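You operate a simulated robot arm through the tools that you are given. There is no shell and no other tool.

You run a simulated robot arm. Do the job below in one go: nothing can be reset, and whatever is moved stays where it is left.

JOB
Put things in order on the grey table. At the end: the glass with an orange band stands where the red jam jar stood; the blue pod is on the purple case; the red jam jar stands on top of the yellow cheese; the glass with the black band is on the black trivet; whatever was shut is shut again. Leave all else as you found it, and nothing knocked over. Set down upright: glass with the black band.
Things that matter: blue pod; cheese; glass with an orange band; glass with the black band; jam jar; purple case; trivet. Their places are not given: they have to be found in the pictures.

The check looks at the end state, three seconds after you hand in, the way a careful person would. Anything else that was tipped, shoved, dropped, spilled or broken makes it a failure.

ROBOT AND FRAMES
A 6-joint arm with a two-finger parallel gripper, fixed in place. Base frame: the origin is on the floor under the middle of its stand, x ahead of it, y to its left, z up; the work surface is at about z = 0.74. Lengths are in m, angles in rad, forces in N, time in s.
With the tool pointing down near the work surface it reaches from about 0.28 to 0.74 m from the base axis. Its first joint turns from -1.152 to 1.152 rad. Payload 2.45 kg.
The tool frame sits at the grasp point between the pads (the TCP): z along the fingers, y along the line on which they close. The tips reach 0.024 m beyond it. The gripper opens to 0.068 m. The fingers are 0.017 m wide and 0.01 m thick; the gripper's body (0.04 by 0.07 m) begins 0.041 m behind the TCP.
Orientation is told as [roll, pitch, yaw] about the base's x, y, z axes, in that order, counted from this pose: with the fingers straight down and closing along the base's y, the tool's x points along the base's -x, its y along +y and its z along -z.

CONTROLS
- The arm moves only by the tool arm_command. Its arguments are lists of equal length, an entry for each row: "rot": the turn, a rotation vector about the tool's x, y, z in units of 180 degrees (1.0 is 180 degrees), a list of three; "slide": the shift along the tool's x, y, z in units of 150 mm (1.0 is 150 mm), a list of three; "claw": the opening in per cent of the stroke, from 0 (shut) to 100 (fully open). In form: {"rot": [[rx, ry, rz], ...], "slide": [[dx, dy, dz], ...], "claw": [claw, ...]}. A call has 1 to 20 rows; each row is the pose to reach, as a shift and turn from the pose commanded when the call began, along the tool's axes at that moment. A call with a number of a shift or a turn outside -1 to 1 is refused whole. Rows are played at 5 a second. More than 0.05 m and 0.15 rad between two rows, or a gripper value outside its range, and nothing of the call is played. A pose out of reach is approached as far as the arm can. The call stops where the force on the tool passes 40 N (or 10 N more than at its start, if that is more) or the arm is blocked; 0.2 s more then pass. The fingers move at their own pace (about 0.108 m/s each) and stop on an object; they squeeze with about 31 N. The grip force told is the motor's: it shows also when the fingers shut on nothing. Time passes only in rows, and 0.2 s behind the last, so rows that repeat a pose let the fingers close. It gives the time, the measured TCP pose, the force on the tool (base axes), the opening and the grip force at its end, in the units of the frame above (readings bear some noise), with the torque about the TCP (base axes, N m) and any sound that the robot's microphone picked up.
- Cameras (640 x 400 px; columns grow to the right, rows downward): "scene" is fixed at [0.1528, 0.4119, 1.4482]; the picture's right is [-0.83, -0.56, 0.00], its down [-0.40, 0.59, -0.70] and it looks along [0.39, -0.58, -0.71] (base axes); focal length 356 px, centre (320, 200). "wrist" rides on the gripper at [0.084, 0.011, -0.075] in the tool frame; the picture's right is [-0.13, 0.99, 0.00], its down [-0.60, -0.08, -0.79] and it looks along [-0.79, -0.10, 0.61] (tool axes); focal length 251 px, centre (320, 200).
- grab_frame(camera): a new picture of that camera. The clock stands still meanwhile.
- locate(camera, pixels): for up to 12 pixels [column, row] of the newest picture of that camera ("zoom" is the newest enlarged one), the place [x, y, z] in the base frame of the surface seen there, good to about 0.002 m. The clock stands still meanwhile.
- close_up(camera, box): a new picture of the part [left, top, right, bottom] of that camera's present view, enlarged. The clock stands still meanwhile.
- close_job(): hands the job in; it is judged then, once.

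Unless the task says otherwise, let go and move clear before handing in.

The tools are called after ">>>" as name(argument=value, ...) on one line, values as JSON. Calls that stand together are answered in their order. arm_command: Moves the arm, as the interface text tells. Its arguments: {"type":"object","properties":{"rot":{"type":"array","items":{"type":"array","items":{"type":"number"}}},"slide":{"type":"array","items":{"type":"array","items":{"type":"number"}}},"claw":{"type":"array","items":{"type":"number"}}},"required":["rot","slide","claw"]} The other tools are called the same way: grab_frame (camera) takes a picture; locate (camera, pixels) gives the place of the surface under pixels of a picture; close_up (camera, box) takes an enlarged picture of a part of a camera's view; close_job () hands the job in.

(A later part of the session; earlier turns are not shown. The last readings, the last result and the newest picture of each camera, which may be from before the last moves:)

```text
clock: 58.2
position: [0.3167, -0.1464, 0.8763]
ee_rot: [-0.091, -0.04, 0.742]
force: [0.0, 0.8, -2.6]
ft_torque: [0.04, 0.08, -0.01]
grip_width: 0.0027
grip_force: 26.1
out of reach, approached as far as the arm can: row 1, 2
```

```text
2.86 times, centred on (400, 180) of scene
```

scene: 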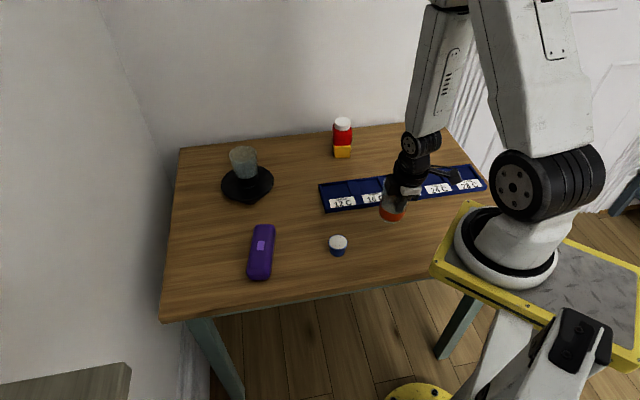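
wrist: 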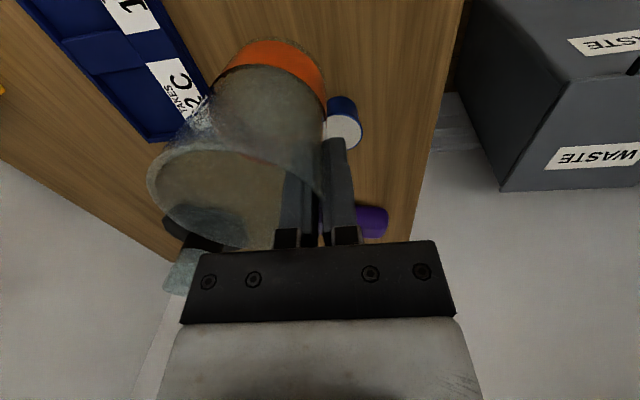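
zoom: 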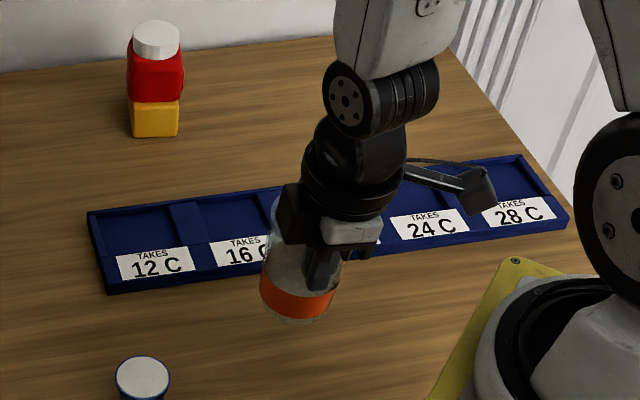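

The wrist disc faces left again and the pose is reached exactly, so the joint is unwound. Now I'll swing the tool radially through vertical in one quick row, so that the wrist crosses straight through.

>>> arm_command(rot=[[-0.041, 0.0174, 0], [-0.0586, 0.0248, 0], [-0.0586, 0.0248, 0]], slide=[[0, 0, 0], [0, 0, 0], [0, 0, 0]], claw=[0, 0, 0])

>>> close_up(camera="scene", box=[340, 110, 460, 250])

```text
clock: 59.0
position: [0.3162, -0.1453, 0.8768]
ee_rot: [0.095, 0.039, 0.741]
force: [-0.5, -0.2, -2.0]
ft_torque: [0.03, 0.06, -0.01]
grip_width: 0.0025
grip_force: 26.2
```

```text
2.86 times, centred on (400, 180) of scene
```

zoom: 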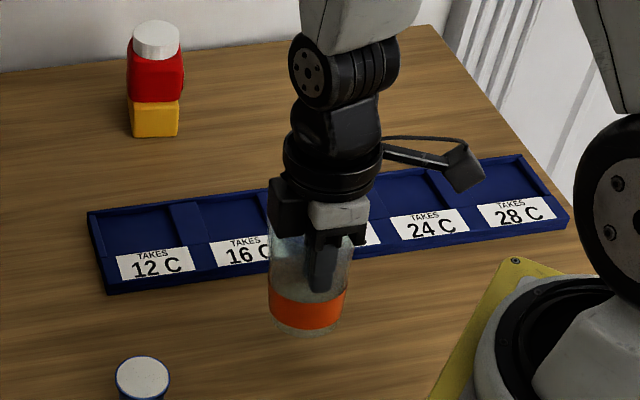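

It crossed cleanly with no reach complaint and the glass is secure. I'll now carry it outward and up with this lean kept.

>>> arm_command(rot=[[0, 0, 0], [0, 0, 0], [0, 0, 0], [0, 0, 0], [0, 0, 0], [0, 0, 0]], slide=[[-0.08, -0.001, -0.07], [-0.23, -0.003, -0.19], [-0.4, -0.006, -0.33], [-0.57, -0.008, -0.47], [-0.7, -0.01, -0.575], [-0.773, -0.011, -0.634]], claw=[0, 0, 0, 0, 0, 0])

>>> grab_frame(camera="scene")

```text
clock: 60.4
position: [0.4129, -0.0725, 0.9677]
ee_rot: [0.094, 0.041, 0.742]
force: [0.4, -0.8, -2.0]
ft_torque: [0.02, 0.05, 0.02]
grip_width: 0.0024
grip_force: 26.8
```

```text
taken
```

scene: 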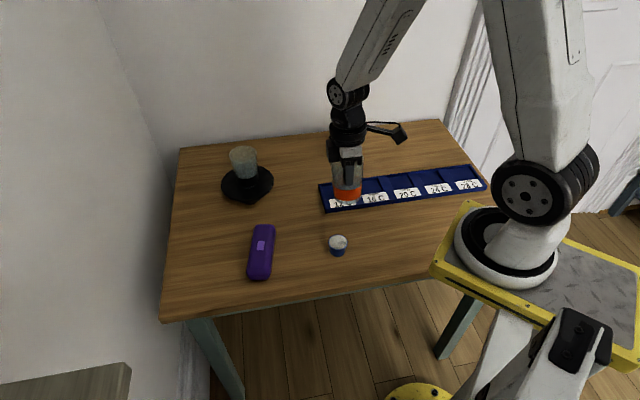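

The arm is back in its normal outer posture. I'll go another 12 cm outward while restoring the tool tilt that holds the glass upright.

>>> arm_command(rot=[[0.005, -0.0013, 0], [0.015, -0.004, 0], [0.025, -0.0065, 0], [0.035, -0.009, 0], [0.044, -0.0115, 0], [0.0493, -0.0127, 0], [0.0493, -0.0127, 0]], slide=[[-0.09, -0.007, -0.004], [-0.25, -0.02, -0.012], [-0.42, -0.035, -0.02], [-0.59, -0.048, -0.027], [-0.74, -0.061, -0.034], [-0.838, -0.069, -0.039], [-0.838, -0.069, -0.039]], claw=[0, 0, 0, 0, 0, 0, 0])

```text
clock: 62.0
position: [0.5125, 0.0057, 0.9666]
ee_rot: [-0.06, 0.0, 0.741]
force: [-0.2, -0.1, -2.0]
ft_torque: [0.03, 0.04, 0.0]
grip_width: 0.0026
grip_force: 26.7
```

Tilt is nominal again at (0.5125,0.006,0.967). I'll carry on in two legs to above the jar's former spot.

>>> arm_command(rot=[[0, 0, 0], [0, 0, 0], [0, 0, 0], [0, 0, 0], [0, 0, 0]], slide=[[-0.1, -0.009, 0], [-0.27, -0.025, 0], [-0.45, -0.041, 0.001], [-0.62, -0.057, 0.002], [-0.724, -0.066, 0.003]], claw=[0, 0, 0, 0, 0])

>>> arm_command(rot=[[0, 0, 0], [0, 0, 0], [0, 0, 0], [0, 0, 0], [0, 0, 0], [0, 0, 0]], slide=[[-0.1, -0.009, 0], [-0.27, -0.025, 0], [-0.45, -0.041, 0.001], [-0.62, -0.057, 0.002], [-0.724, -0.066, 0.003], [-0.724, -0.066, 0.003]], claw=[0, 0, 0, 0, 0, 0])

>>> close_up(camera="scene", box=[150, 110, 270, 250])

>>> grab_frame(camera="wrist")

```text
clock: 63.2
position: [0.5992, 0.0711, 0.9668]
ee_rot: [-0.061, 0.001, 0.743]
force: [-0.7, 0.1, -2.4]
ft_torque: [0.05, 0.03, 0.01]
grip_width: 0.0024
grip_force: 26.6
```

```text
clock: 64.6
position: [0.6858, 0.1359, 0.9683]
ee_rot: [-0.062, 0.0, 0.743]
force: [0.5, -0.7, -2.0]
ft_torque: [0.08, 0.05, 0.01]
grip_width: 0.0027
grip_force: 26.4
```

```text
2.86 times, centred on (210, 180) of scene
```

zoom: 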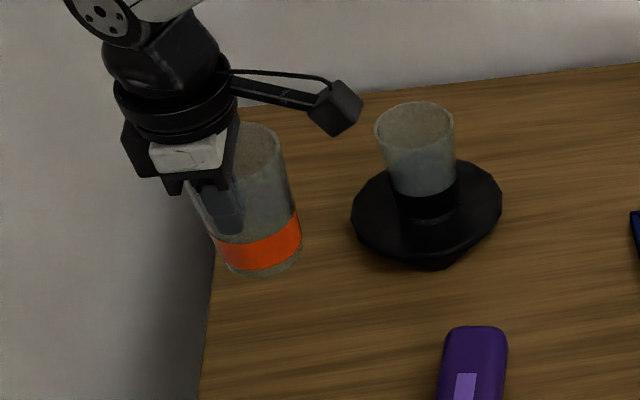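

```text
taken
```

wrist: 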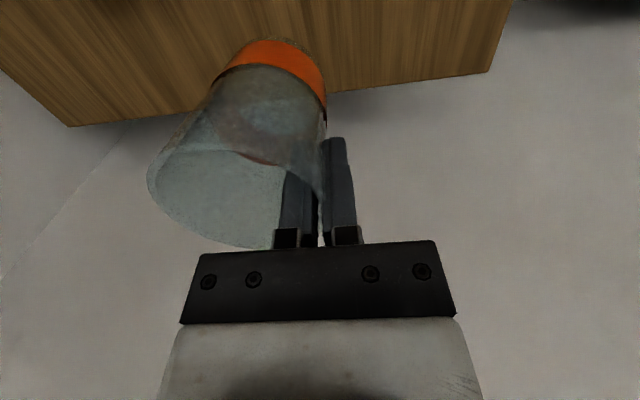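

The orange glass is over the left part of the table. I'll locate points on its band to find its centre relative to the jar's old spot (0.706,0.113).

>>> locate(camera="wrist", pixels=[[240, 62], [255, 50], [270, 52], [285, 55], [300, 65], [312, 75], [320, 90], [232, 70]])

>>> locate(camera="zoom", pixels=[[225, 250], [240, 255], [255, 255], [270, 250], [285, 243], [295, 235], [250, 262], [275, 258], [220, 245]])

```text
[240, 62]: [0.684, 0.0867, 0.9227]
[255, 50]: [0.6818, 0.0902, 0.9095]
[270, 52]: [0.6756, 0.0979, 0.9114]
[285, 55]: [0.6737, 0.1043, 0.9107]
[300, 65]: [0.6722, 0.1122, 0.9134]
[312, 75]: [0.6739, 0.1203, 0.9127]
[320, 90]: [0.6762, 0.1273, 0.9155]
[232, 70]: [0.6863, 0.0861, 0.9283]
```

```text
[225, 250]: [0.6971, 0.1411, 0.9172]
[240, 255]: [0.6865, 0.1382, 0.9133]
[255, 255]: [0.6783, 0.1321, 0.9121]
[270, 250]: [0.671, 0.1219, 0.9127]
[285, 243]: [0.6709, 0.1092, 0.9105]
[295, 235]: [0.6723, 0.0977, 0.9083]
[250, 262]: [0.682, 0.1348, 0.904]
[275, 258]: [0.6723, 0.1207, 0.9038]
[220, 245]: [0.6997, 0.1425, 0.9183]
```

The band fit gives a glass centre at (0.7025,0.1125), 3.5 mm from the target. I'll correct and lower to about 1 cm above the table.

>>> arm_command(rot=[[0, 0, 0], [0, 0, 0], [0, 0, 0], [0, 0, 0], [0, 0, 0], [0, 0, 0], [0, 0, 0], [0, 0, 0]], slide=[[-0.01, -0.003, 0.08], [-0.0195, -0.003, 0.23], [-0.0195, 0.005, 0.4], [-0.0195, 0.014, 0.55], [-0.0195, 0.023, 0.69], [-0.0195, 0.032, 0.81], [-0.0195, 0.0385, 0.8995], [-0.0195, 0.0385, 0.8995]], claw=[0, 0, 0, 0, 0, 0, 0, 0])

>>> close_up(camera="scene", box=[150, 140, 270, 270])

>>> locate(camera="zoom", pixels=[[280, 260], [270, 250], [290, 260], [300, 255], [310, 245], [260, 240]])

```text
clock: 66.4
position: [0.689, 0.1362, 0.833]
ee_rot: [-0.06, 0.002, 0.741]
force: [0.2, 0.2, -1.9]
ft_torque: [0.06, 0.05, 0.01]
grip_width: 0.0026
grip_force: 26.5
```

```text
3.08 times, centred on (210, 205) of scene
```

zoom: 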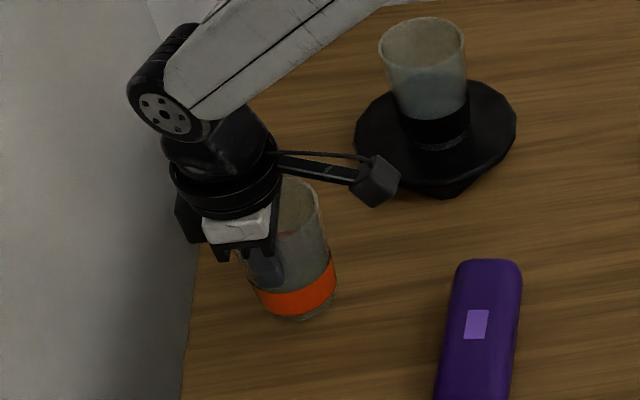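

```text
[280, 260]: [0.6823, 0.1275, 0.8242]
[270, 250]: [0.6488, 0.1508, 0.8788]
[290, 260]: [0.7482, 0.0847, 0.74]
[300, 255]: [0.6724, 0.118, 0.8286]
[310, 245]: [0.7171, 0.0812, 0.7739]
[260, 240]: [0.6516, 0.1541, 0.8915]
```

The glass hangs about 1 cm above the table at the right spot. I'll ease down 8 mm and then millimetre by millimetre.

>>> arm_command(rot=[[0, 0, 0], [0, 0, 0], [0, 0, 0], [0, 0, 0]], slide=[[0, 0.001, 0.02], [0, 0.002, 0.04], [0, 0.003, 0.055], [0, 0.003, 0.055]], claw=[0, 0, 0, 0])

>>> arm_command(rot=[[0, 0, 0], [0, 0, 0], [0, 0, 0]], slide=[[0, 0.0003, 0.005], [0, 0.0005, 0.009], [0, 0.0005, 0.009]], claw=[0, 0, 0])

```text
clock: 67.4
position: [0.6895, 0.1369, 0.8245]
ee_rot: [-0.061, 0.002, 0.741]
force: [-0.1, 0.1, -3.1]
ft_torque: [0.09, 0.03, 0.01]
grip_width: 0.0025
grip_force: 26.0
```

```text
clock: 68.2
position: [0.6894, 0.1366, 0.823]
ee_rot: [-0.061, -0.001, 0.742]
force: [-0.9, -0.2, 2.5]
ft_torque: [0.04, 0.13, 0.02]
grip_width: 0.0026
grip_force: 27.2
```

Contact: the vertical force went from −2 to +2.5 N. I'll open the claw gently.

>>> arm_command(rot=[[0, 0, 0], [0, 0, 0], [0, 0, 0], [0, 0, 0], [0, 0, 0], [0, 0, 0]], slide=[[0, 0, 0], [0, 0, 0], [0, 0, 0], [0, 0, 0], [0, 0, 0], [0, 0, 0]], claw=[8, 15, 25, 40, 55, 55])

>>> grab_frame(camera="wrist")

>>> close_up(camera="scene", box=[150, 140, 270, 270])

```text
clock: 69.6
position: [0.6907, 0.1359, 0.823]
ee_rot: [-0.06, 0.0, 0.743]
force: [-0.3, 0.8, 0.8]
ft_torque: [0.0, 0.0, -0.05]
grip_width: 0.0373
grip_force: 0.1
```

```text
taken
```

wrist: 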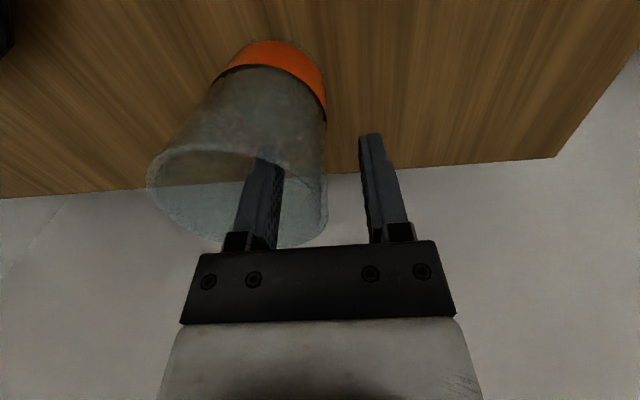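

```text
3.08 times, centred on (210, 205) of scene
```

zoom: 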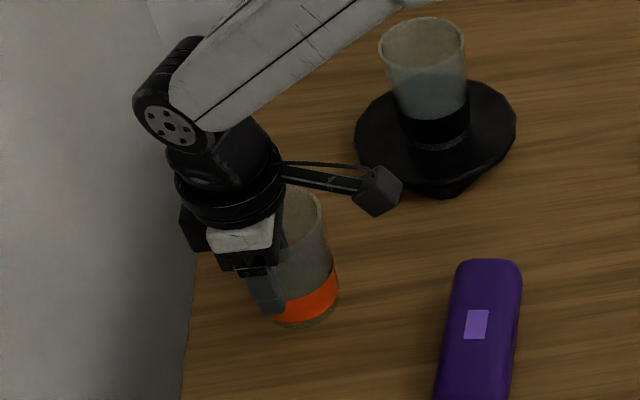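

The glass is released and standing, wall midway between the fingers. I'll rise vertically.

>>> arm_command(rot=[[0, 0, 0], [0, 0, 0], [0, 0, 0], [0, 0, 0], [0, 0, 0], [0, 0, 0], [0, 0, 0]], slide=[[0, -0.0046, -0.08], [0, -0.0115, -0.2], [0, -0.02, -0.35], [0, -0.03, -0.52], [0, -0.04, -0.69], [0, -0.05, -0.865], [0, -0.05, -0.865]], claw=[55, 55, 55, 55, 55, 55, 55])

>>> grab_frame(camera="scene")

>>> close_up(camera="scene", box=[170, 180, 250, 260])

>>> locate(camera="zoom", pixels=[[260, 300], [290, 305], [320, 300], [345, 285], [240, 290], [360, 270], [280, 310], [300, 315], [330, 305]])

```text
clock: 71.2
position: [0.6904, 0.1361, 0.9526]
ee_rot: [-0.06, -0.002, 0.742]
force: [-0.2, -0.4, 0.1]
ft_torque: [0.04, 0.0, 0.01]
grip_width: 0.0375
grip_force: 0.1
```

```text
taken
```

scene: 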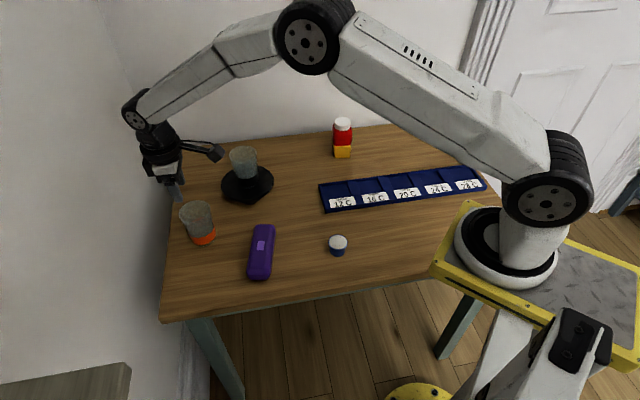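

```text
5.00 times, centred on (210, 220) of scene
```

zoom: 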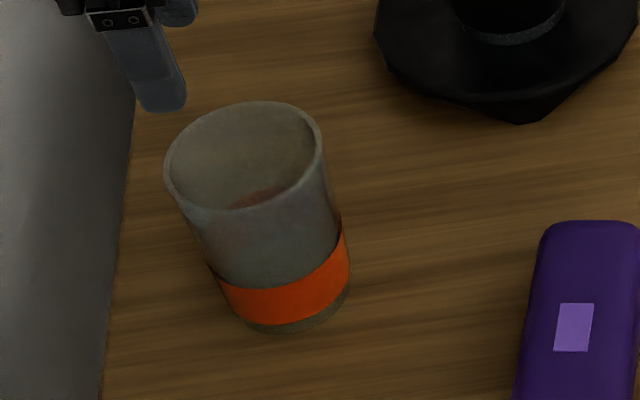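

```text
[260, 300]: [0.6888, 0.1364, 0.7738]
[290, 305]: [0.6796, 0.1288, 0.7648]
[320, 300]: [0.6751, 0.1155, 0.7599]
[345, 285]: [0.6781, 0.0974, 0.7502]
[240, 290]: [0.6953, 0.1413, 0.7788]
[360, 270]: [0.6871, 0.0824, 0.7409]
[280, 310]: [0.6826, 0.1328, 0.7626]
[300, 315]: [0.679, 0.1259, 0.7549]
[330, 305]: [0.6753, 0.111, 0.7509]
```

The orange-band glass stands upright at (0.7055,0.112), right where the jar stood. Next the blue pod and purple case: I'll zoom in and measure both.

>>> close_up(camera="scene", box=[318, 220, 358, 270])

>>> locate(camera="zoom", pixels=[[320, 120], [270, 160], [370, 160], [320, 160], [320, 210], [320, 245], [280, 230], [360, 230], [320, 270], [260, 200], [380, 200]])

>>> close_up(camera="scene", box=[231, 212, 291, 292])

>>> locate(camera="zoom", pixels=[[320, 130], [320, 180], [310, 220], [310, 260], [300, 300], [270, 220], [360, 220], [280, 150], [365, 150], [260, 280], [345, 290], [230, 300]])

```text
8.00 times, centred on (338, 245) of scene
```

zoom: 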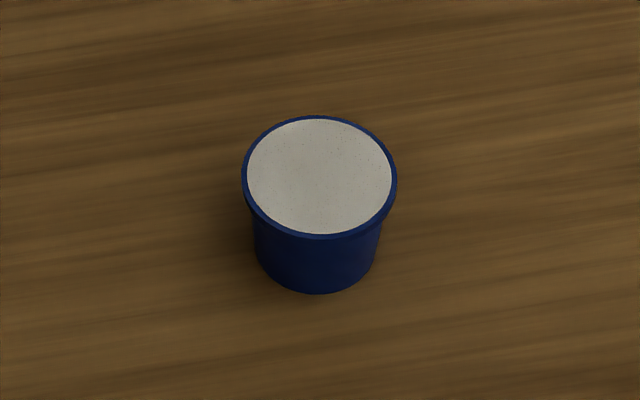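

```text
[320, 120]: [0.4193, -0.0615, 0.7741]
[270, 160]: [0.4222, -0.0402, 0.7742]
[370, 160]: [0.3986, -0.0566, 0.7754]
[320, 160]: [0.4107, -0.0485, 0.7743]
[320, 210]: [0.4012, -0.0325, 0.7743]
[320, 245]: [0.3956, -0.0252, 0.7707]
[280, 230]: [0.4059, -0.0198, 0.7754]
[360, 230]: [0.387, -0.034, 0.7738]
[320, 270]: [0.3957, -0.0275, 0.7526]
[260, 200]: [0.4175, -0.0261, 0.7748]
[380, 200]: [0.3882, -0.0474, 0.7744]
```

```text
5.00 times, centred on (261, 252) of scene
```

zoom: 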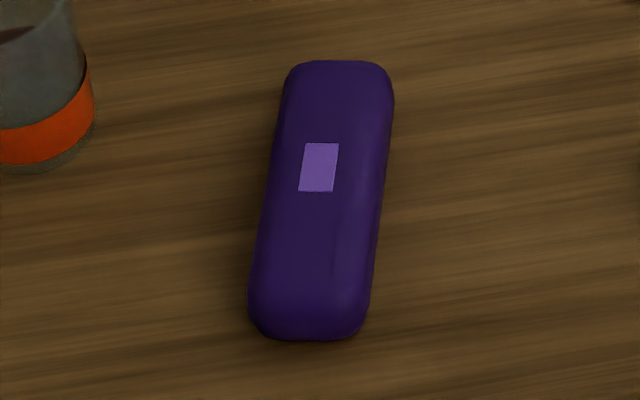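

```text
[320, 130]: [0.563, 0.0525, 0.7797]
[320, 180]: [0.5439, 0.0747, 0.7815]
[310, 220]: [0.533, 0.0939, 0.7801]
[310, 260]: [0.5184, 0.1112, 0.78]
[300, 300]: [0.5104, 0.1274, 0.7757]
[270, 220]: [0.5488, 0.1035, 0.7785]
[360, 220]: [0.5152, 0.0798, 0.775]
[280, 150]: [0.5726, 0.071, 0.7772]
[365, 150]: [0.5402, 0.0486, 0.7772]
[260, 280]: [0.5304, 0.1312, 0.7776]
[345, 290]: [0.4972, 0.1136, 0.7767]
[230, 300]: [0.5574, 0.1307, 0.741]
```

The pod is a tapered cup ~0.045 m across, centred at (0.4075,-0.0425), top z 0.7745; the case's top is near z 0.781, axis along (-0.575,0.818). I'll locate the case cross-section and ends in detail.

>>> locate(camera="zoom", pixels=[[268, 200], [275, 200], [285, 200], [300, 200], [315, 200], [330, 200], [345, 200], [360, 200], [370, 200], [380, 200]])

>>> locate(camera="zoom", pixels=[[338, 65], [336, 75], [334, 90], [330, 110], [322, 168], [316, 210], [312, 240], [308, 280], [306, 310], [304, 325], [303, 335]])

```text
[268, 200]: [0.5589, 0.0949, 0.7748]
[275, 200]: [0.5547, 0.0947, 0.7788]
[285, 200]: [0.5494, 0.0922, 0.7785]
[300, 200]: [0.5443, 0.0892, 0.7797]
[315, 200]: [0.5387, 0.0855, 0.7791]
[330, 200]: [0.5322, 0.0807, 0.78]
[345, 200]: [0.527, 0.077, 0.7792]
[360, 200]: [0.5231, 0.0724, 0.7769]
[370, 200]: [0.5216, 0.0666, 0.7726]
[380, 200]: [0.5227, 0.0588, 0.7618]
```

```text
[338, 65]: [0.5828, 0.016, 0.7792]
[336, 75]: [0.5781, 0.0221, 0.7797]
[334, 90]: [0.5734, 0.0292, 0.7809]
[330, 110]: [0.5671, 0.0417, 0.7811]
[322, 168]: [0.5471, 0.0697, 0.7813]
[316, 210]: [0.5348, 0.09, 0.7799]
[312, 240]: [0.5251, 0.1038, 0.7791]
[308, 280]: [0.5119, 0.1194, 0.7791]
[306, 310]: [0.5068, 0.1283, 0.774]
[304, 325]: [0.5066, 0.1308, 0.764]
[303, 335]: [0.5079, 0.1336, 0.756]
```

The case is ~0.138 × 0.05 m, centred about (0.545,0.074) with a nearly flat top at z≈0.780. I'll set the tool vertical and travel to above the pod, claw fully open.

>>> arm_command(rot=[[-0.005, 0, 0], [-0.01, 0, 0], [-0.015, 0, 0], [-0.0191, 0, 0]], slide=[[0.183, 0.033, -0.002], [0.366, 0.066, -0.004], [0.549, 0.099, -0.006], [0.7316, 0.1324, -0.0076]], claw=[70, 85, 100, 100])

>>> arm_command(rot=[[0, 0, 0], [0, 0, 0], [0, 0, 0], [0, 0, 0]], slide=[[0.183, 0.033, 0], [0.366, 0.066, 0], [0.549, 0.099, 0], [0.7316, 0.1325, 0]], claw=[100, 100, 100, 100])

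>>> grab_frame(camera="wrist")

>>> grab_frame(camera="scene")

```text
clock: 72.2
position: [0.5948, 0.0771, 0.952]
ee_rot: [-0.002, -0.001, 0.742]
force: [0.8, 0.4, -0.2]
ft_torque: [0.01, 0.01, 0.02]
grip_width: 0.068
grip_force: 0.1
```

```text
clock: 73.2
position: [0.4998, 0.0193, 0.954]
ee_rot: [-0.001, 0.0, 0.741]
force: [-0.5, 0.6, 0.5]
ft_torque: [-0.05, 0.0, 0.03]
grip_width: 0.068
grip_force: 0.1
```

```text
taken
```

wrist: 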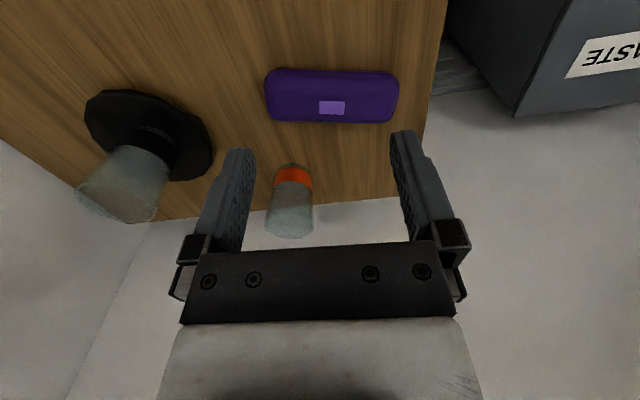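

```text
taken
```

scene: 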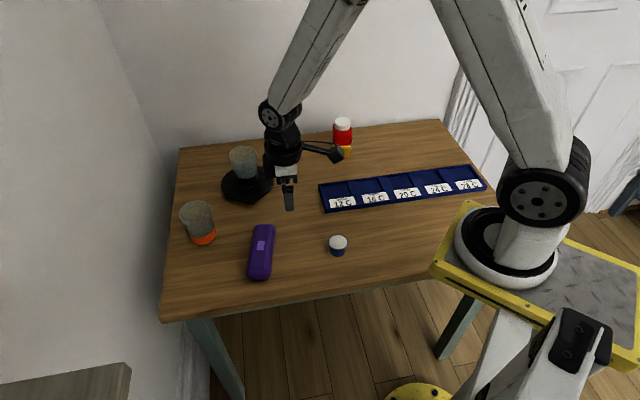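

This view shows the case straight on (265–400, 68–123). I'll locate its surface profile from here.

>>> locate(camera="wrist", pixels=[[332, 70], [332, 76], [332, 82], [332, 88], [332, 94], [332, 100], [332, 106], [332, 112], [332, 118], [270, 92], [395, 96]])

>>> close_up(camera="wrist", box=[252, 50, 412, 140])

```text
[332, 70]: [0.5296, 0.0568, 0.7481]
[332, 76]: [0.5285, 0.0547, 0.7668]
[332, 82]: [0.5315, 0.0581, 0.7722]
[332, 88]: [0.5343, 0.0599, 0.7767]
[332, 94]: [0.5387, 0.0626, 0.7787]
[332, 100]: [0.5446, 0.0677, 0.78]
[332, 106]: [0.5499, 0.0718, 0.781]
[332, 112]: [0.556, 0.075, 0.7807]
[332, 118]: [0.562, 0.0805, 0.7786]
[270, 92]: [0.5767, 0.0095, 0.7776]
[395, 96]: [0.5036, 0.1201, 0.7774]
```

```text
4.00 times, centred on (332, 95) of wrist
```

zoom: 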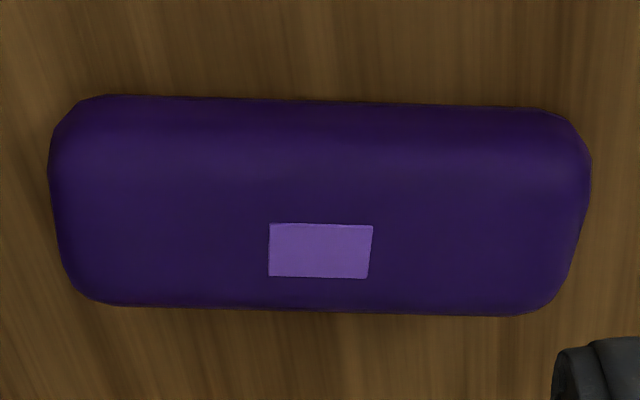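

The case's centre comes out at (0.547,0.072) with the top at z≈0.7805. I'll go above the pod and down to z≈0.88 to check alignment.

>>> arm_command(rot=[[0, 0, 0], [0, 0, 0], [0, 0, 0], [0, 0, 0], [0, 0, 0], [0, 0, 0], [0, 0, 0]], slide=[[0.183, 0.028, 0], [0.366, 0.056, 0], [0.549, 0.084, 0], [0.732, 0.112, 0.05], [0.732, 0.112, 0.25], [0.732, 0.112, 0.467], [0.732, 0.112, 0.467]], claw=[100, 100, 100, 100, 100, 100, 100])

>>> grab_frame(camera="wrist")

>>> close_up(camera="scene", box=[280, 160, 400, 280])

```text
clock: 74.8
position: [0.4076, -0.0443, 0.8842]
ee_rot: [-0.004, 0.0, 0.74]
force: [0.7, 0.1, 0.4]
ft_torque: [0.0, 0.04, 0.01]
grip_width: 0.068
grip_force: 0.1
```

```text
taken
```

wrist: 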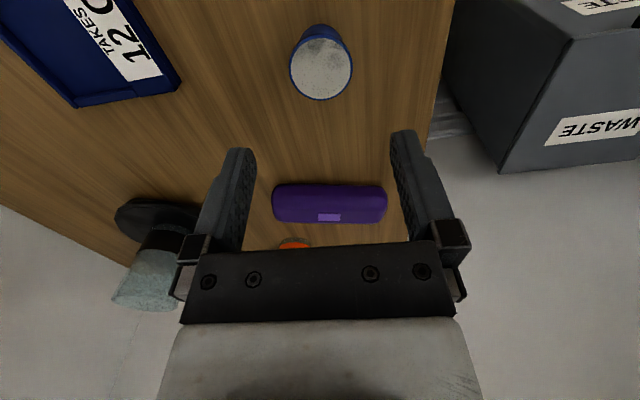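

```text
3.33 times, centred on (340, 220) of scene
```

zoom: 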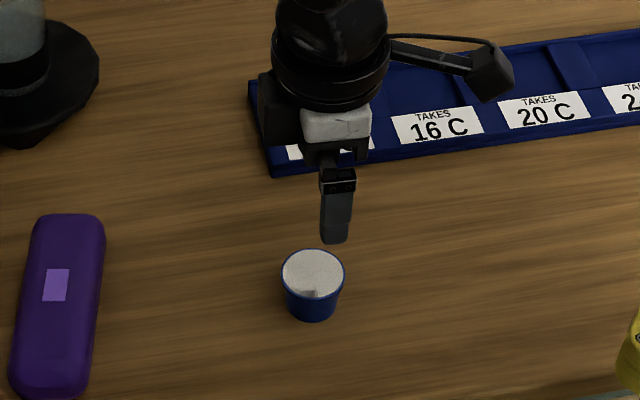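

The pod's rim (290–352, 38–101) is centred on the tool axis (320,68). I'll descend to TCP z≈0.773 with the claw open.

>>> arm_command(rot=[[0, 0, 0], [0, 0, 0], [0, 0, 0], [0, 0, 0], [0, 0, 0], [0, 0, 0]], slide=[[0, 0, 0.15], [0, 0, 0.32], [0, 0, 0.48], [0, 0, 0.62], [0, 0, 0.735], [0, 0, 0.735]], claw=[100, 100, 100, 100, 100, 100])

>>> grab_frame(camera="wrist")

>>> close_up(camera="scene", box=[280, 170, 400, 290])

```text
clock: 76.2
position: [0.407, -0.0453, 0.7731]
ee_rot: [-0.002, 0.001, 0.739]
force: [-0.8, 0.2, -0.5]
ft_torque: [0.0, -0.02, 0.02]
grip_width: 0.0677
grip_force: 0.0
```

```text
taken
```

wrist: 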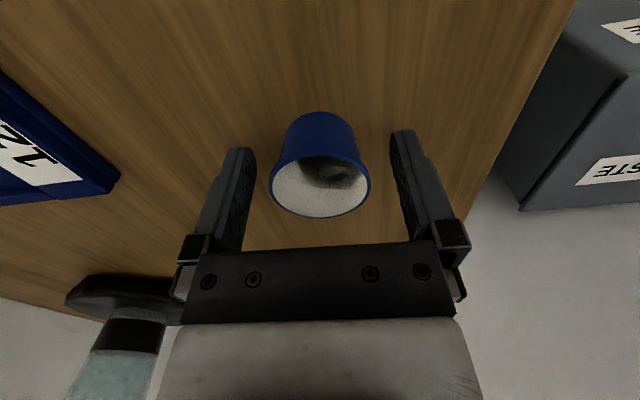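

```text
3.33 times, centred on (340, 230) of scene
```

zoom: 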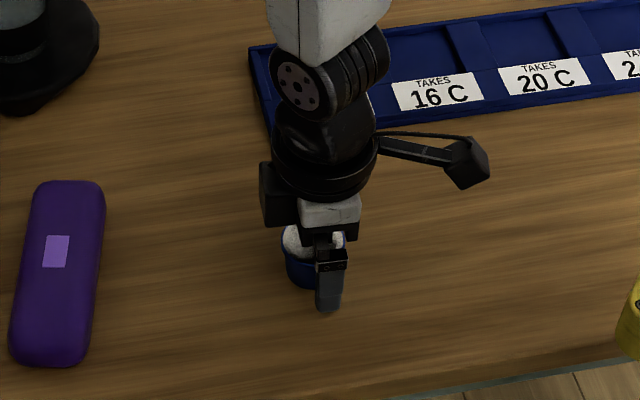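

The pod is centred between the fingers (272–370). I'll close on it gradually.

>>> arm_command(rot=[[0, 0, 0], [0, 0, 0], [0, 0, 0], [0, 0, 0], [0, 0, 0], [0, 0, 0]], slide=[[0, 0, 0], [0, 0, 0], [0, 0, 0], [0, 0, 0], [0, 0, 0], [0, 0, 0]], claw=[85, 75, 69, 65, 60, 60])

>>> grab_frame(camera="wrist")

```text
clock: 77.6
position: [0.4067, -0.0444, 0.7726]
ee_rot: [-0.001, 0.0, 0.742]
force: [-0.8, -0.3, -0.3]
ft_torque: [-0.02, 0.02, 0.0]
grip_width: 0.043
grip_force: 31.3
```

```text
taken
```

wrist: 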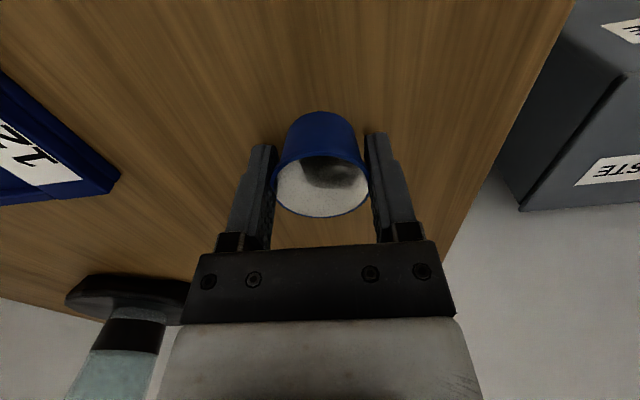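

The pod is gripped at 0.043 m. I'll lift it straight up and check.

>>> arm_command(rot=[[0, 0, 0], [0, 0, 0], [0, 0, 0], [0, 0, 0], [0, 0, 0], [0, 0, 0]], slide=[[0, 0, -0.04], [0, 0, -0.13], [0, 0, -0.28], [0, 0, -0.45], [0, 0, -0.6], [0, 0, -0.6]], claw=[60, 60, 60, 60, 60, 60])

>>> grab_frame(camera="wrist")

>>> close_up(camera="scene", box=[280, 150, 400, 270])

```text
clock: 79.0
position: [0.408, -0.0439, 0.862]
ee_rot: [-0.002, 0.0, 0.742]
force: [-0.3, -0.1, 0.2]
ft_torque: [0.01, 0.01, 0.01]
grip_width: 0.0429
grip_force: 31.2
```

```text
taken
```

wrist: 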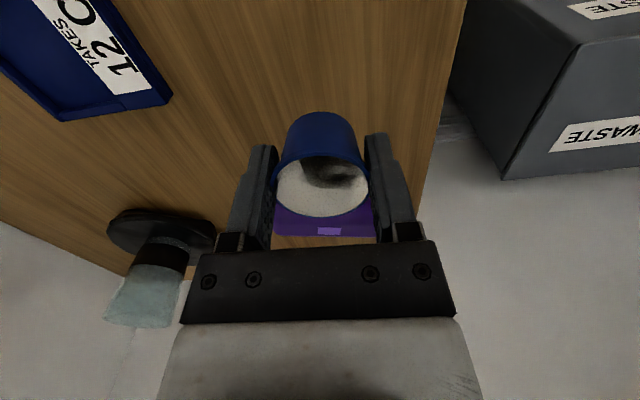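

```text
3.33 times, centred on (340, 210) of scene
```

zoom: 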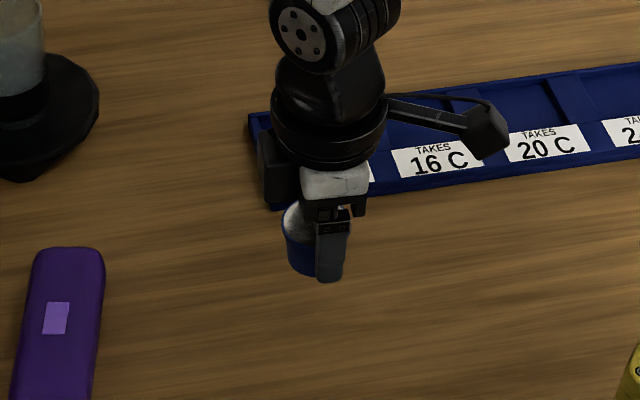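

The pod came up level and firmly held. I'll carry it over the case's centre in two legs.

>>> arm_command(rot=[[0, 0, 0], [0, 0, 0], [0, 0, 0], [0, 0, 0]], slide=[[-0.1, -0.005, 0], [-0.27, -0.013, 0], [-0.45, -0.022, 0], [-0.596, -0.029, 0]], claw=[60, 60, 60, 60])

>>> arm_command(rot=[[0, 0, 0], [0, 0, 0], [0, 0, 0], [0, 0, 0], [0, 0, 0]], slide=[[-0.1, -0.005, 0], [-0.27, -0.013, 0], [-0.45, -0.022, 0], [-0.596, -0.029, 0], [-0.596, -0.029, 0]], claw=[60, 60, 60, 60, 60])

>>> grab_frame(camera="wrist")

>>> close_up(camera="scene", box=[210, 170, 310, 290])

```text
clock: 80.0
position: [0.4779, 0.014, 0.8629]
ee_rot: [-0.003, 0.002, 0.741]
force: [-0.2, 0.3, -1.1]
ft_torque: [-0.03, 0.01, 0.01]
grip_width: 0.0427
grip_force: 31.3
```

```text
clock: 81.2
position: [0.5453, 0.0709, 0.8629]
ee_rot: [-0.002, 0.0, 0.742]
force: [0.5, 0.1, 0.0]
ft_torque: [-0.03, 0.02, -0.04]
grip_width: 0.0427
grip_force: 31.4
```

```text
taken
```

wrist: 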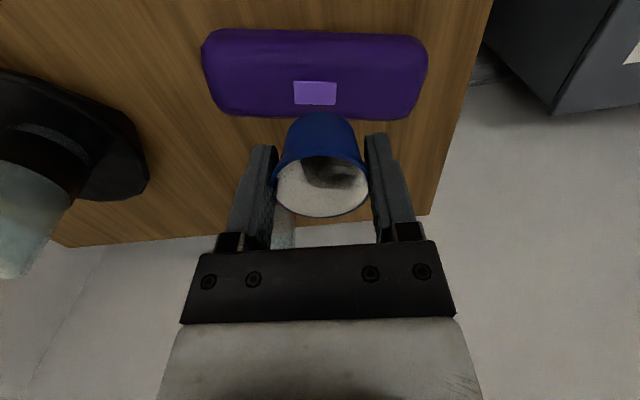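

```text
3.33 times, centred on (260, 230) of scene
```

zoom: 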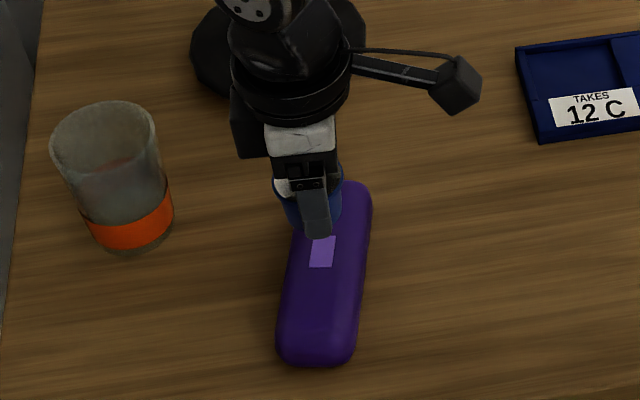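

The tool axis falls on the case crest by the patch (about (320,87)), well centred. I'll lower to ~6 mm above contact.

>>> arm_command(rot=[[0, 0, 0], [0, 0, 0], [0, 0, 0], [0, 0, 0], [0, 0, 0]], slide=[[0, 0, 0.08], [0, 0, 0.17], [0, 0, 0.24], [0, 0, 0.28], [0, 0, 0.28]], claw=[60, 60, 60, 60, 60])

>>> grab_frame(camera="wrist")

>>> close_up(camera="scene", box=[220, 190, 300, 290])

```text
clock: 82.4
position: [0.5457, 0.0708, 0.82]
ee_rot: [-0.001, 0.002, 0.743]
force: [0.3, -0.1, 0.4]
ft_torque: [-0.02, 0.02, 0.01]
grip_width: 0.0425
grip_force: 30.8
```

```text
taken
```

wrist: 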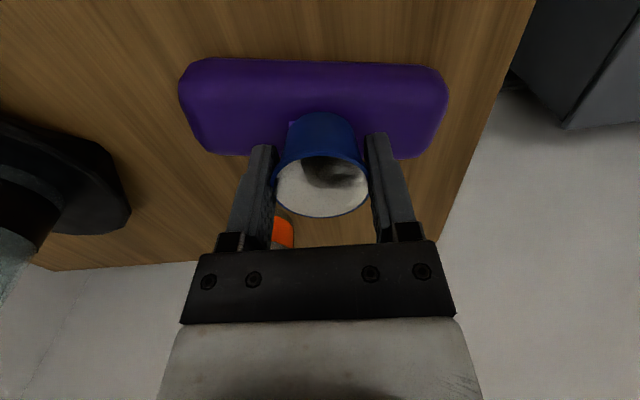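

```text
4.00 times, centred on (260, 240) of scene
```

zoom: 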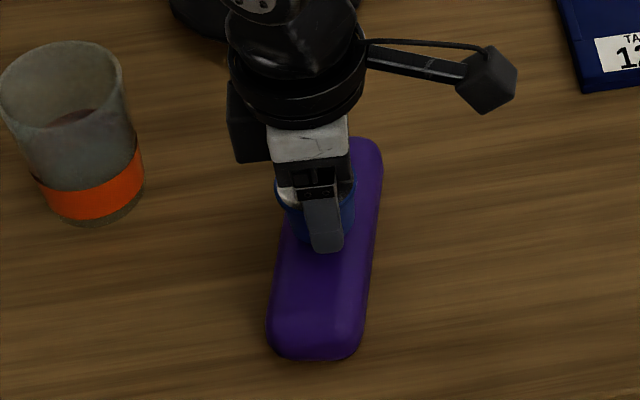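

The pod is over the crest (projected axis column 327 vs. case centre ~329 in the zoom). I'll ease down to contact.

>>> arm_command(rot=[[0, 0, 0], [0, 0, 0], [0, 0, 0]], slide=[[0, 0, 0.014], [0, 0, 0.027], [0, 0, 0.027]], claw=[60, 60, 60])

>>> arm_command(rot=[[0, 0, 0], [0, 0, 0], [0, 0, 0]], slide=[[0, 0, 0.004], [0, 0, 0.007], [0, 0, 0.007]], claw=[60, 60, 60])

```text
clock: 83.2
position: [0.5452, 0.0697, 0.8159]
ee_rot: [-0.001, 0.0, 0.741]
force: [0.0, 0.9, 0.0]
ft_torque: [-0.01, 0.01, 0.0]
grip_width: 0.0427
grip_force: 31.2
```

```text
clock: 84.0
position: [0.5463, 0.0706, 0.8161]
ee_rot: [-0.003, -0.003, 0.742]
force: [-0.3, -0.3, -0.2]
ft_torque: [-0.02, 0.03, -0.02]
grip_width: 0.0425
grip_force: 31.1
```

No contact yet at about z 0.815. I'll continue in sub-millimetre steps.

>>> arm_command(rot=[[0, 0, 0], [0, 0, 0], [0, 0, 0]], slide=[[0, 0, 0.004], [0, 0, 0.007], [0, 0, 0.007]], claw=[60, 60, 60])

>>> close_up(camera="scene", box=[235, 200, 285, 260])

```text
clock: 84.8
position: [0.546, 0.0702, 0.814]
ee_rot: [-0.002, 0.0, 0.742]
force: [0.0, 0.3, -0.8]
ft_torque: [0.04, 0.03, -0.02]
grip_width: 0.0427
grip_force: 31.3
```

```text
6.67 times, centred on (260, 230) of scene
```

zoom: 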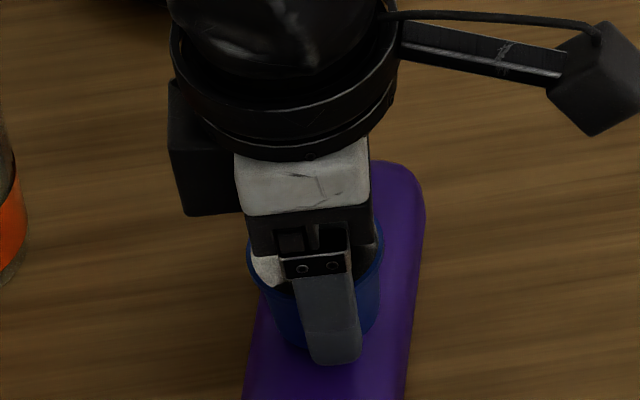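

Still no load; the pod is essentially at the surface. I'll go another millimetre down.

>>> arm_command(rot=[[0, 0, 0], [0, 0, 0], [0, 0, 0]], slide=[[0, 0, 0.004], [0, 0, 0.007], [0, 0, 0.007]], claw=[60, 60, 60])

```text
clock: 85.6
position: [0.5467, 0.0695, 0.813]
ee_rot: [-0.002, 0.001, 0.74]
force: [0.0, 0.4, -0.6]
ft_torque: [0.02, -0.01, 0.02]
grip_width: 0.0427
grip_force: 31.0
```

>>> arm_command(rot=[[0, 0, 0], [0, 0, 0], [0, 0, 0]], slide=[[0, 0, 0.004], [0, 0, 0.007], [0, 0, 0.007]], claw=[60, 60, 60])

```text
clock: 86.4
position: [0.546, 0.0708, 0.8123]
ee_rot: [-0.002, 0.0, 0.743]
force: [0.4, -0.9, 0.4]
ft_torque: [-0.01, 0.03, 0.0]
grip_width: 0.0427
grip_force: 31.4
```

No contact at z 0.812 either; the case crest may be a touch lower than estimated. Another millimetre.

>>> arm_command(rot=[[0, 0, 0], [0, 0, 0], [0, 0, 0]], slide=[[0, 0, 0.004], [0, 0, 0.007], [0, 0, 0.007]], claw=[60, 60, 60])

>>> grab_frame(camera="wrist")

>>> close_up(camera="scene", box=[240, 210, 280, 250])

```text
clock: 87.2
position: [0.5465, 0.0698, 0.8117]
ee_rot: [-0.001, -0.002, 0.742]
force: [-3.1, -1.2, 15.7]
ft_torque: [0.01, 0.07, 0.04]
grip_width: 0.0423
grip_force: 31.7
```

```text
taken
```

wrist: 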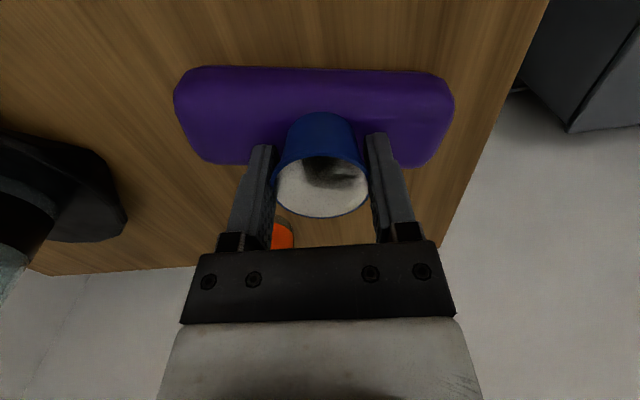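

```text
10.00 times, centred on (260, 230) of scene
```

zoom: 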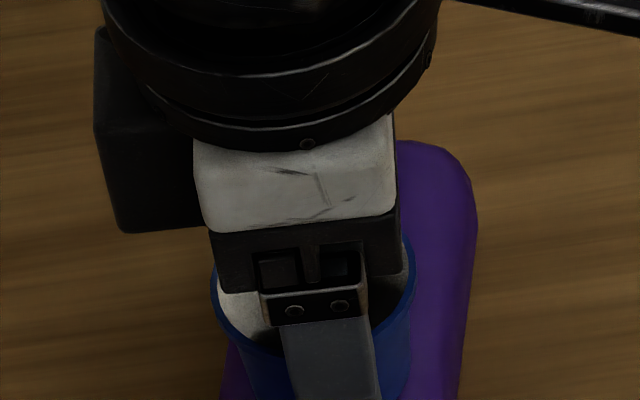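

Contact came firmly (15.7 N). I'll back off half a millimetre before releasing.

>>> arm_command(rot=[[0, 0, 0], [0, 0, 0]], slide=[[0, 0, -0.004], [0, 0, -0.004]], claw=[60, 60])

```text
clock: 87.8
position: [0.5454, 0.0701, 0.8122]
ee_rot: [-0.001, -0.001, 0.743]
force: [0.8, 0.3, 7.6]
ft_torque: [0.0, -0.03, 0.0]
grip_width: 0.0425
grip_force: 31.1
```

>>> arm_command(rot=[[0, 0, 0], [0, 0, 0]], slide=[[0, 0, -0.002], [0, 0, -0.002]], claw=[60, 60])

```text
clock: 88.4
position: [0.5451, 0.0705, 0.8125]
ee_rot: [-0.001, 0.003, 0.744]
force: [0.6, 1.6, 1.4]
ft_torque: [0.02, -0.06, -0.02]
grip_width: 0.0421
grip_force: 30.9
```

The load is down to ~1.4 N with the pod seated on the case. I'll open the claw gently.

>>> arm_command(rot=[[0, 0, 0], [0, 0, 0], [0, 0, 0], [0, 0, 0], [0, 0, 0], [0, 0, 0]], slide=[[0, 0, 0], [0, 0, 0], [0, 0, 0], [0, 0, 0], [0, 0, 0], [0, 0, 0]], claw=[66, 72, 80, 90, 100, 100])

>>> grab_frame(camera="wrist")

>>> close_up(camera="scene", box=[230, 200, 290, 280])

```text
clock: 89.8
position: [0.5464, 0.0703, 0.8124]
ee_rot: [-0.001, -0.001, 0.74]
force: [1.0, -0.1, 0.1]
ft_torque: [-0.03, -0.01, 0.02]
grip_width: 0.068
grip_force: 0.1
```

```text
taken
```

wrist: 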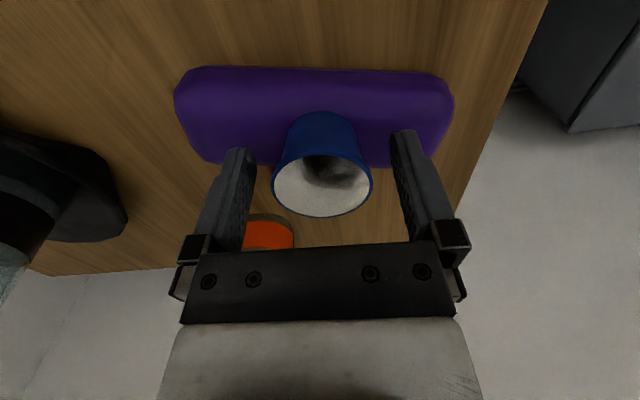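

```text
5.00 times, centred on (260, 240) of scene
```

zoom: 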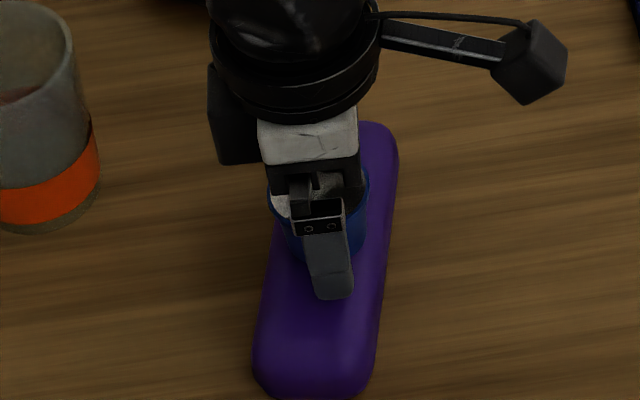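

The pod stands free on the case with both fingers clear. I'll rise straight up.

>>> arm_command(rot=[[0, 0, 0], [0, 0, 0], [0, 0, 0], [0, 0, 0], [0, 0, 0], [0, 0, 0], [0, 0, 0]], slide=[[0, 0, -0.06], [0, 0, -0.16], [0, 0, -0.32], [0, 0, -0.5], [0, 0, -0.72], [0, 0, -0.98], [0, 0, -0.98]], claw=[100, 100, 100, 100, 100, 100, 100])

>>> grab_frame(camera="wrist")

>>> grab_frame(camera="scene")

>>> close_up(camera="scene", box=[230, 200, 290, 290])

```text
clock: 91.4
position: [0.5466, 0.0712, 0.961]
ee_rot: [-0.002, 0.0, 0.741]
force: [-0.3, -0.4, 0.1]
ft_torque: [-0.02, 0.0, 0.01]
grip_width: 0.0679
grip_force: 0.1
```

```text
taken
```

wrist: 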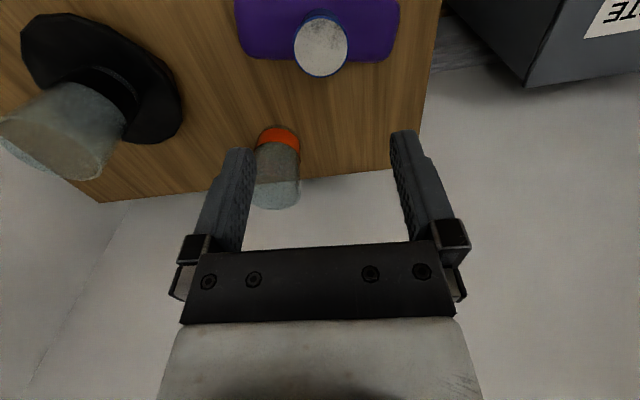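

```text
taken
```

scene: 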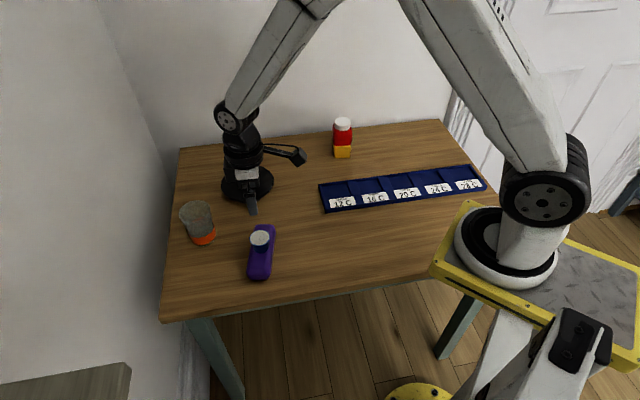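

```text
4.44 times, centred on (260, 245) of scene
```

zoom: 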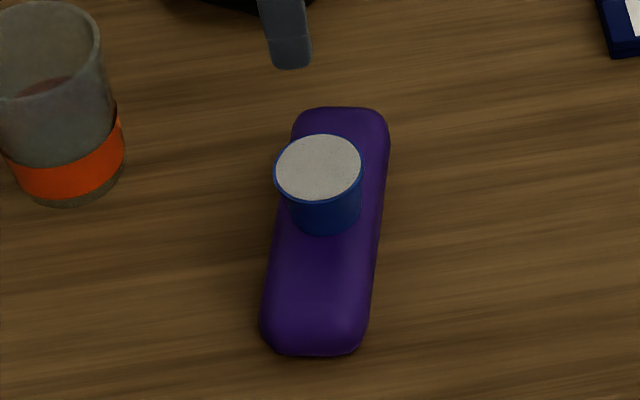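

The pod stands level on the case, which hasn't moved (still rows 224–280 in the scene). I'll retreat to the starting pose to clear the view and check everything.

>>> arm_command(rot=[[0, 0, 0.03], [0, 0, 0.07], [0, 0, 0.11], [0, 0, 0.15], [0, 0, 0.19], [0, 0, 0.22], [0, 0, 0.236], [0, 0, 0.236]], slide=[[0.08, -0.04, -0.06], [0.22, -0.11, -0.12], [0.36, -0.18, -0.18], [0.5, -0.25, -0.24], [0.64, -0.32, -0.29], [0.77, -0.39, -0.32], [0.849, -0.427, -0.333], [0.849, -0.427, -0.333]], claw=[100, 100, 100, 100, 100, 100, 100, 100])

>>> grab_frame(camera="scene")

>>> grab_frame(camera="wrist")

>>> close_up(camera="scene", box=[170, 130, 300, 290])

>>> locate(camera="scene", pixels=[[255, 238], [265, 238], [260, 233], [260, 243], [342, 122], [338, 124], [346, 124], [342, 152], [201, 240]])

```text
clock: 93.2
position: [0.4951, -0.0633, 1.0102]
ee_rot: [-0.001, -0.001, -0.001]
force: [0.0, -0.1, -0.3]
ft_torque: [-0.01, -0.03, 0.03]
grip_width: 0.0679
grip_force: 0.0
```

```text
taken
```

scene: 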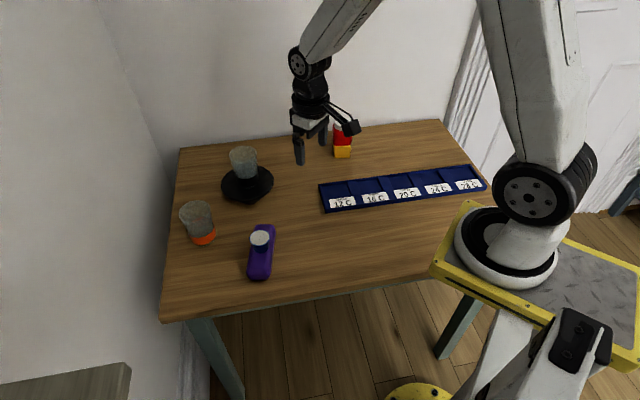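

```text
taken
```

wrist: 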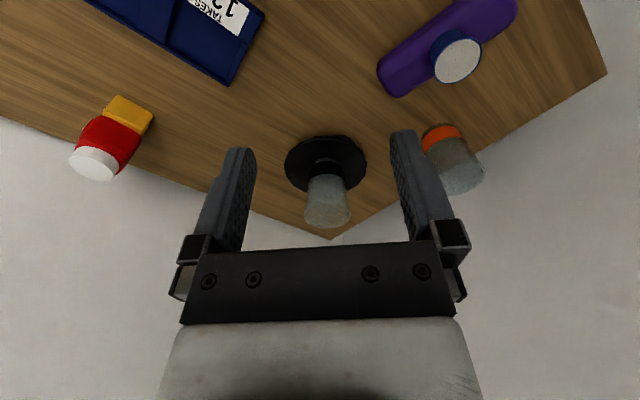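

```text
2.50 times, centred on (235, 210) of scene
```

zoom: 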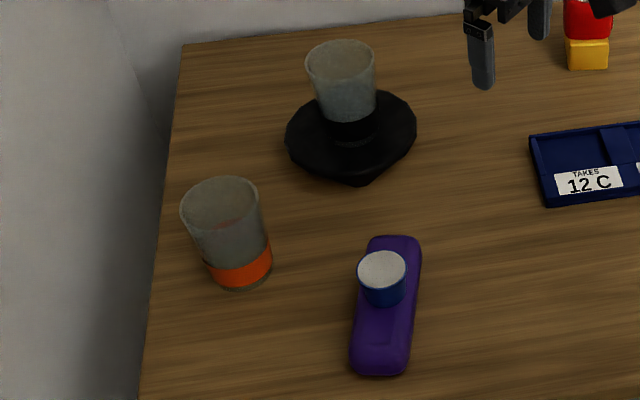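

```text
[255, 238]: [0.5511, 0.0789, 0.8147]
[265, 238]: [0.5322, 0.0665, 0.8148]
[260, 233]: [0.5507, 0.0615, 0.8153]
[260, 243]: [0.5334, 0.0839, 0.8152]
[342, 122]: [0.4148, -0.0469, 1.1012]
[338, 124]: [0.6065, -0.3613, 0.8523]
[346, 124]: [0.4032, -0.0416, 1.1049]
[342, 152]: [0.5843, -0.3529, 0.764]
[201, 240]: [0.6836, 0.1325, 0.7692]
```

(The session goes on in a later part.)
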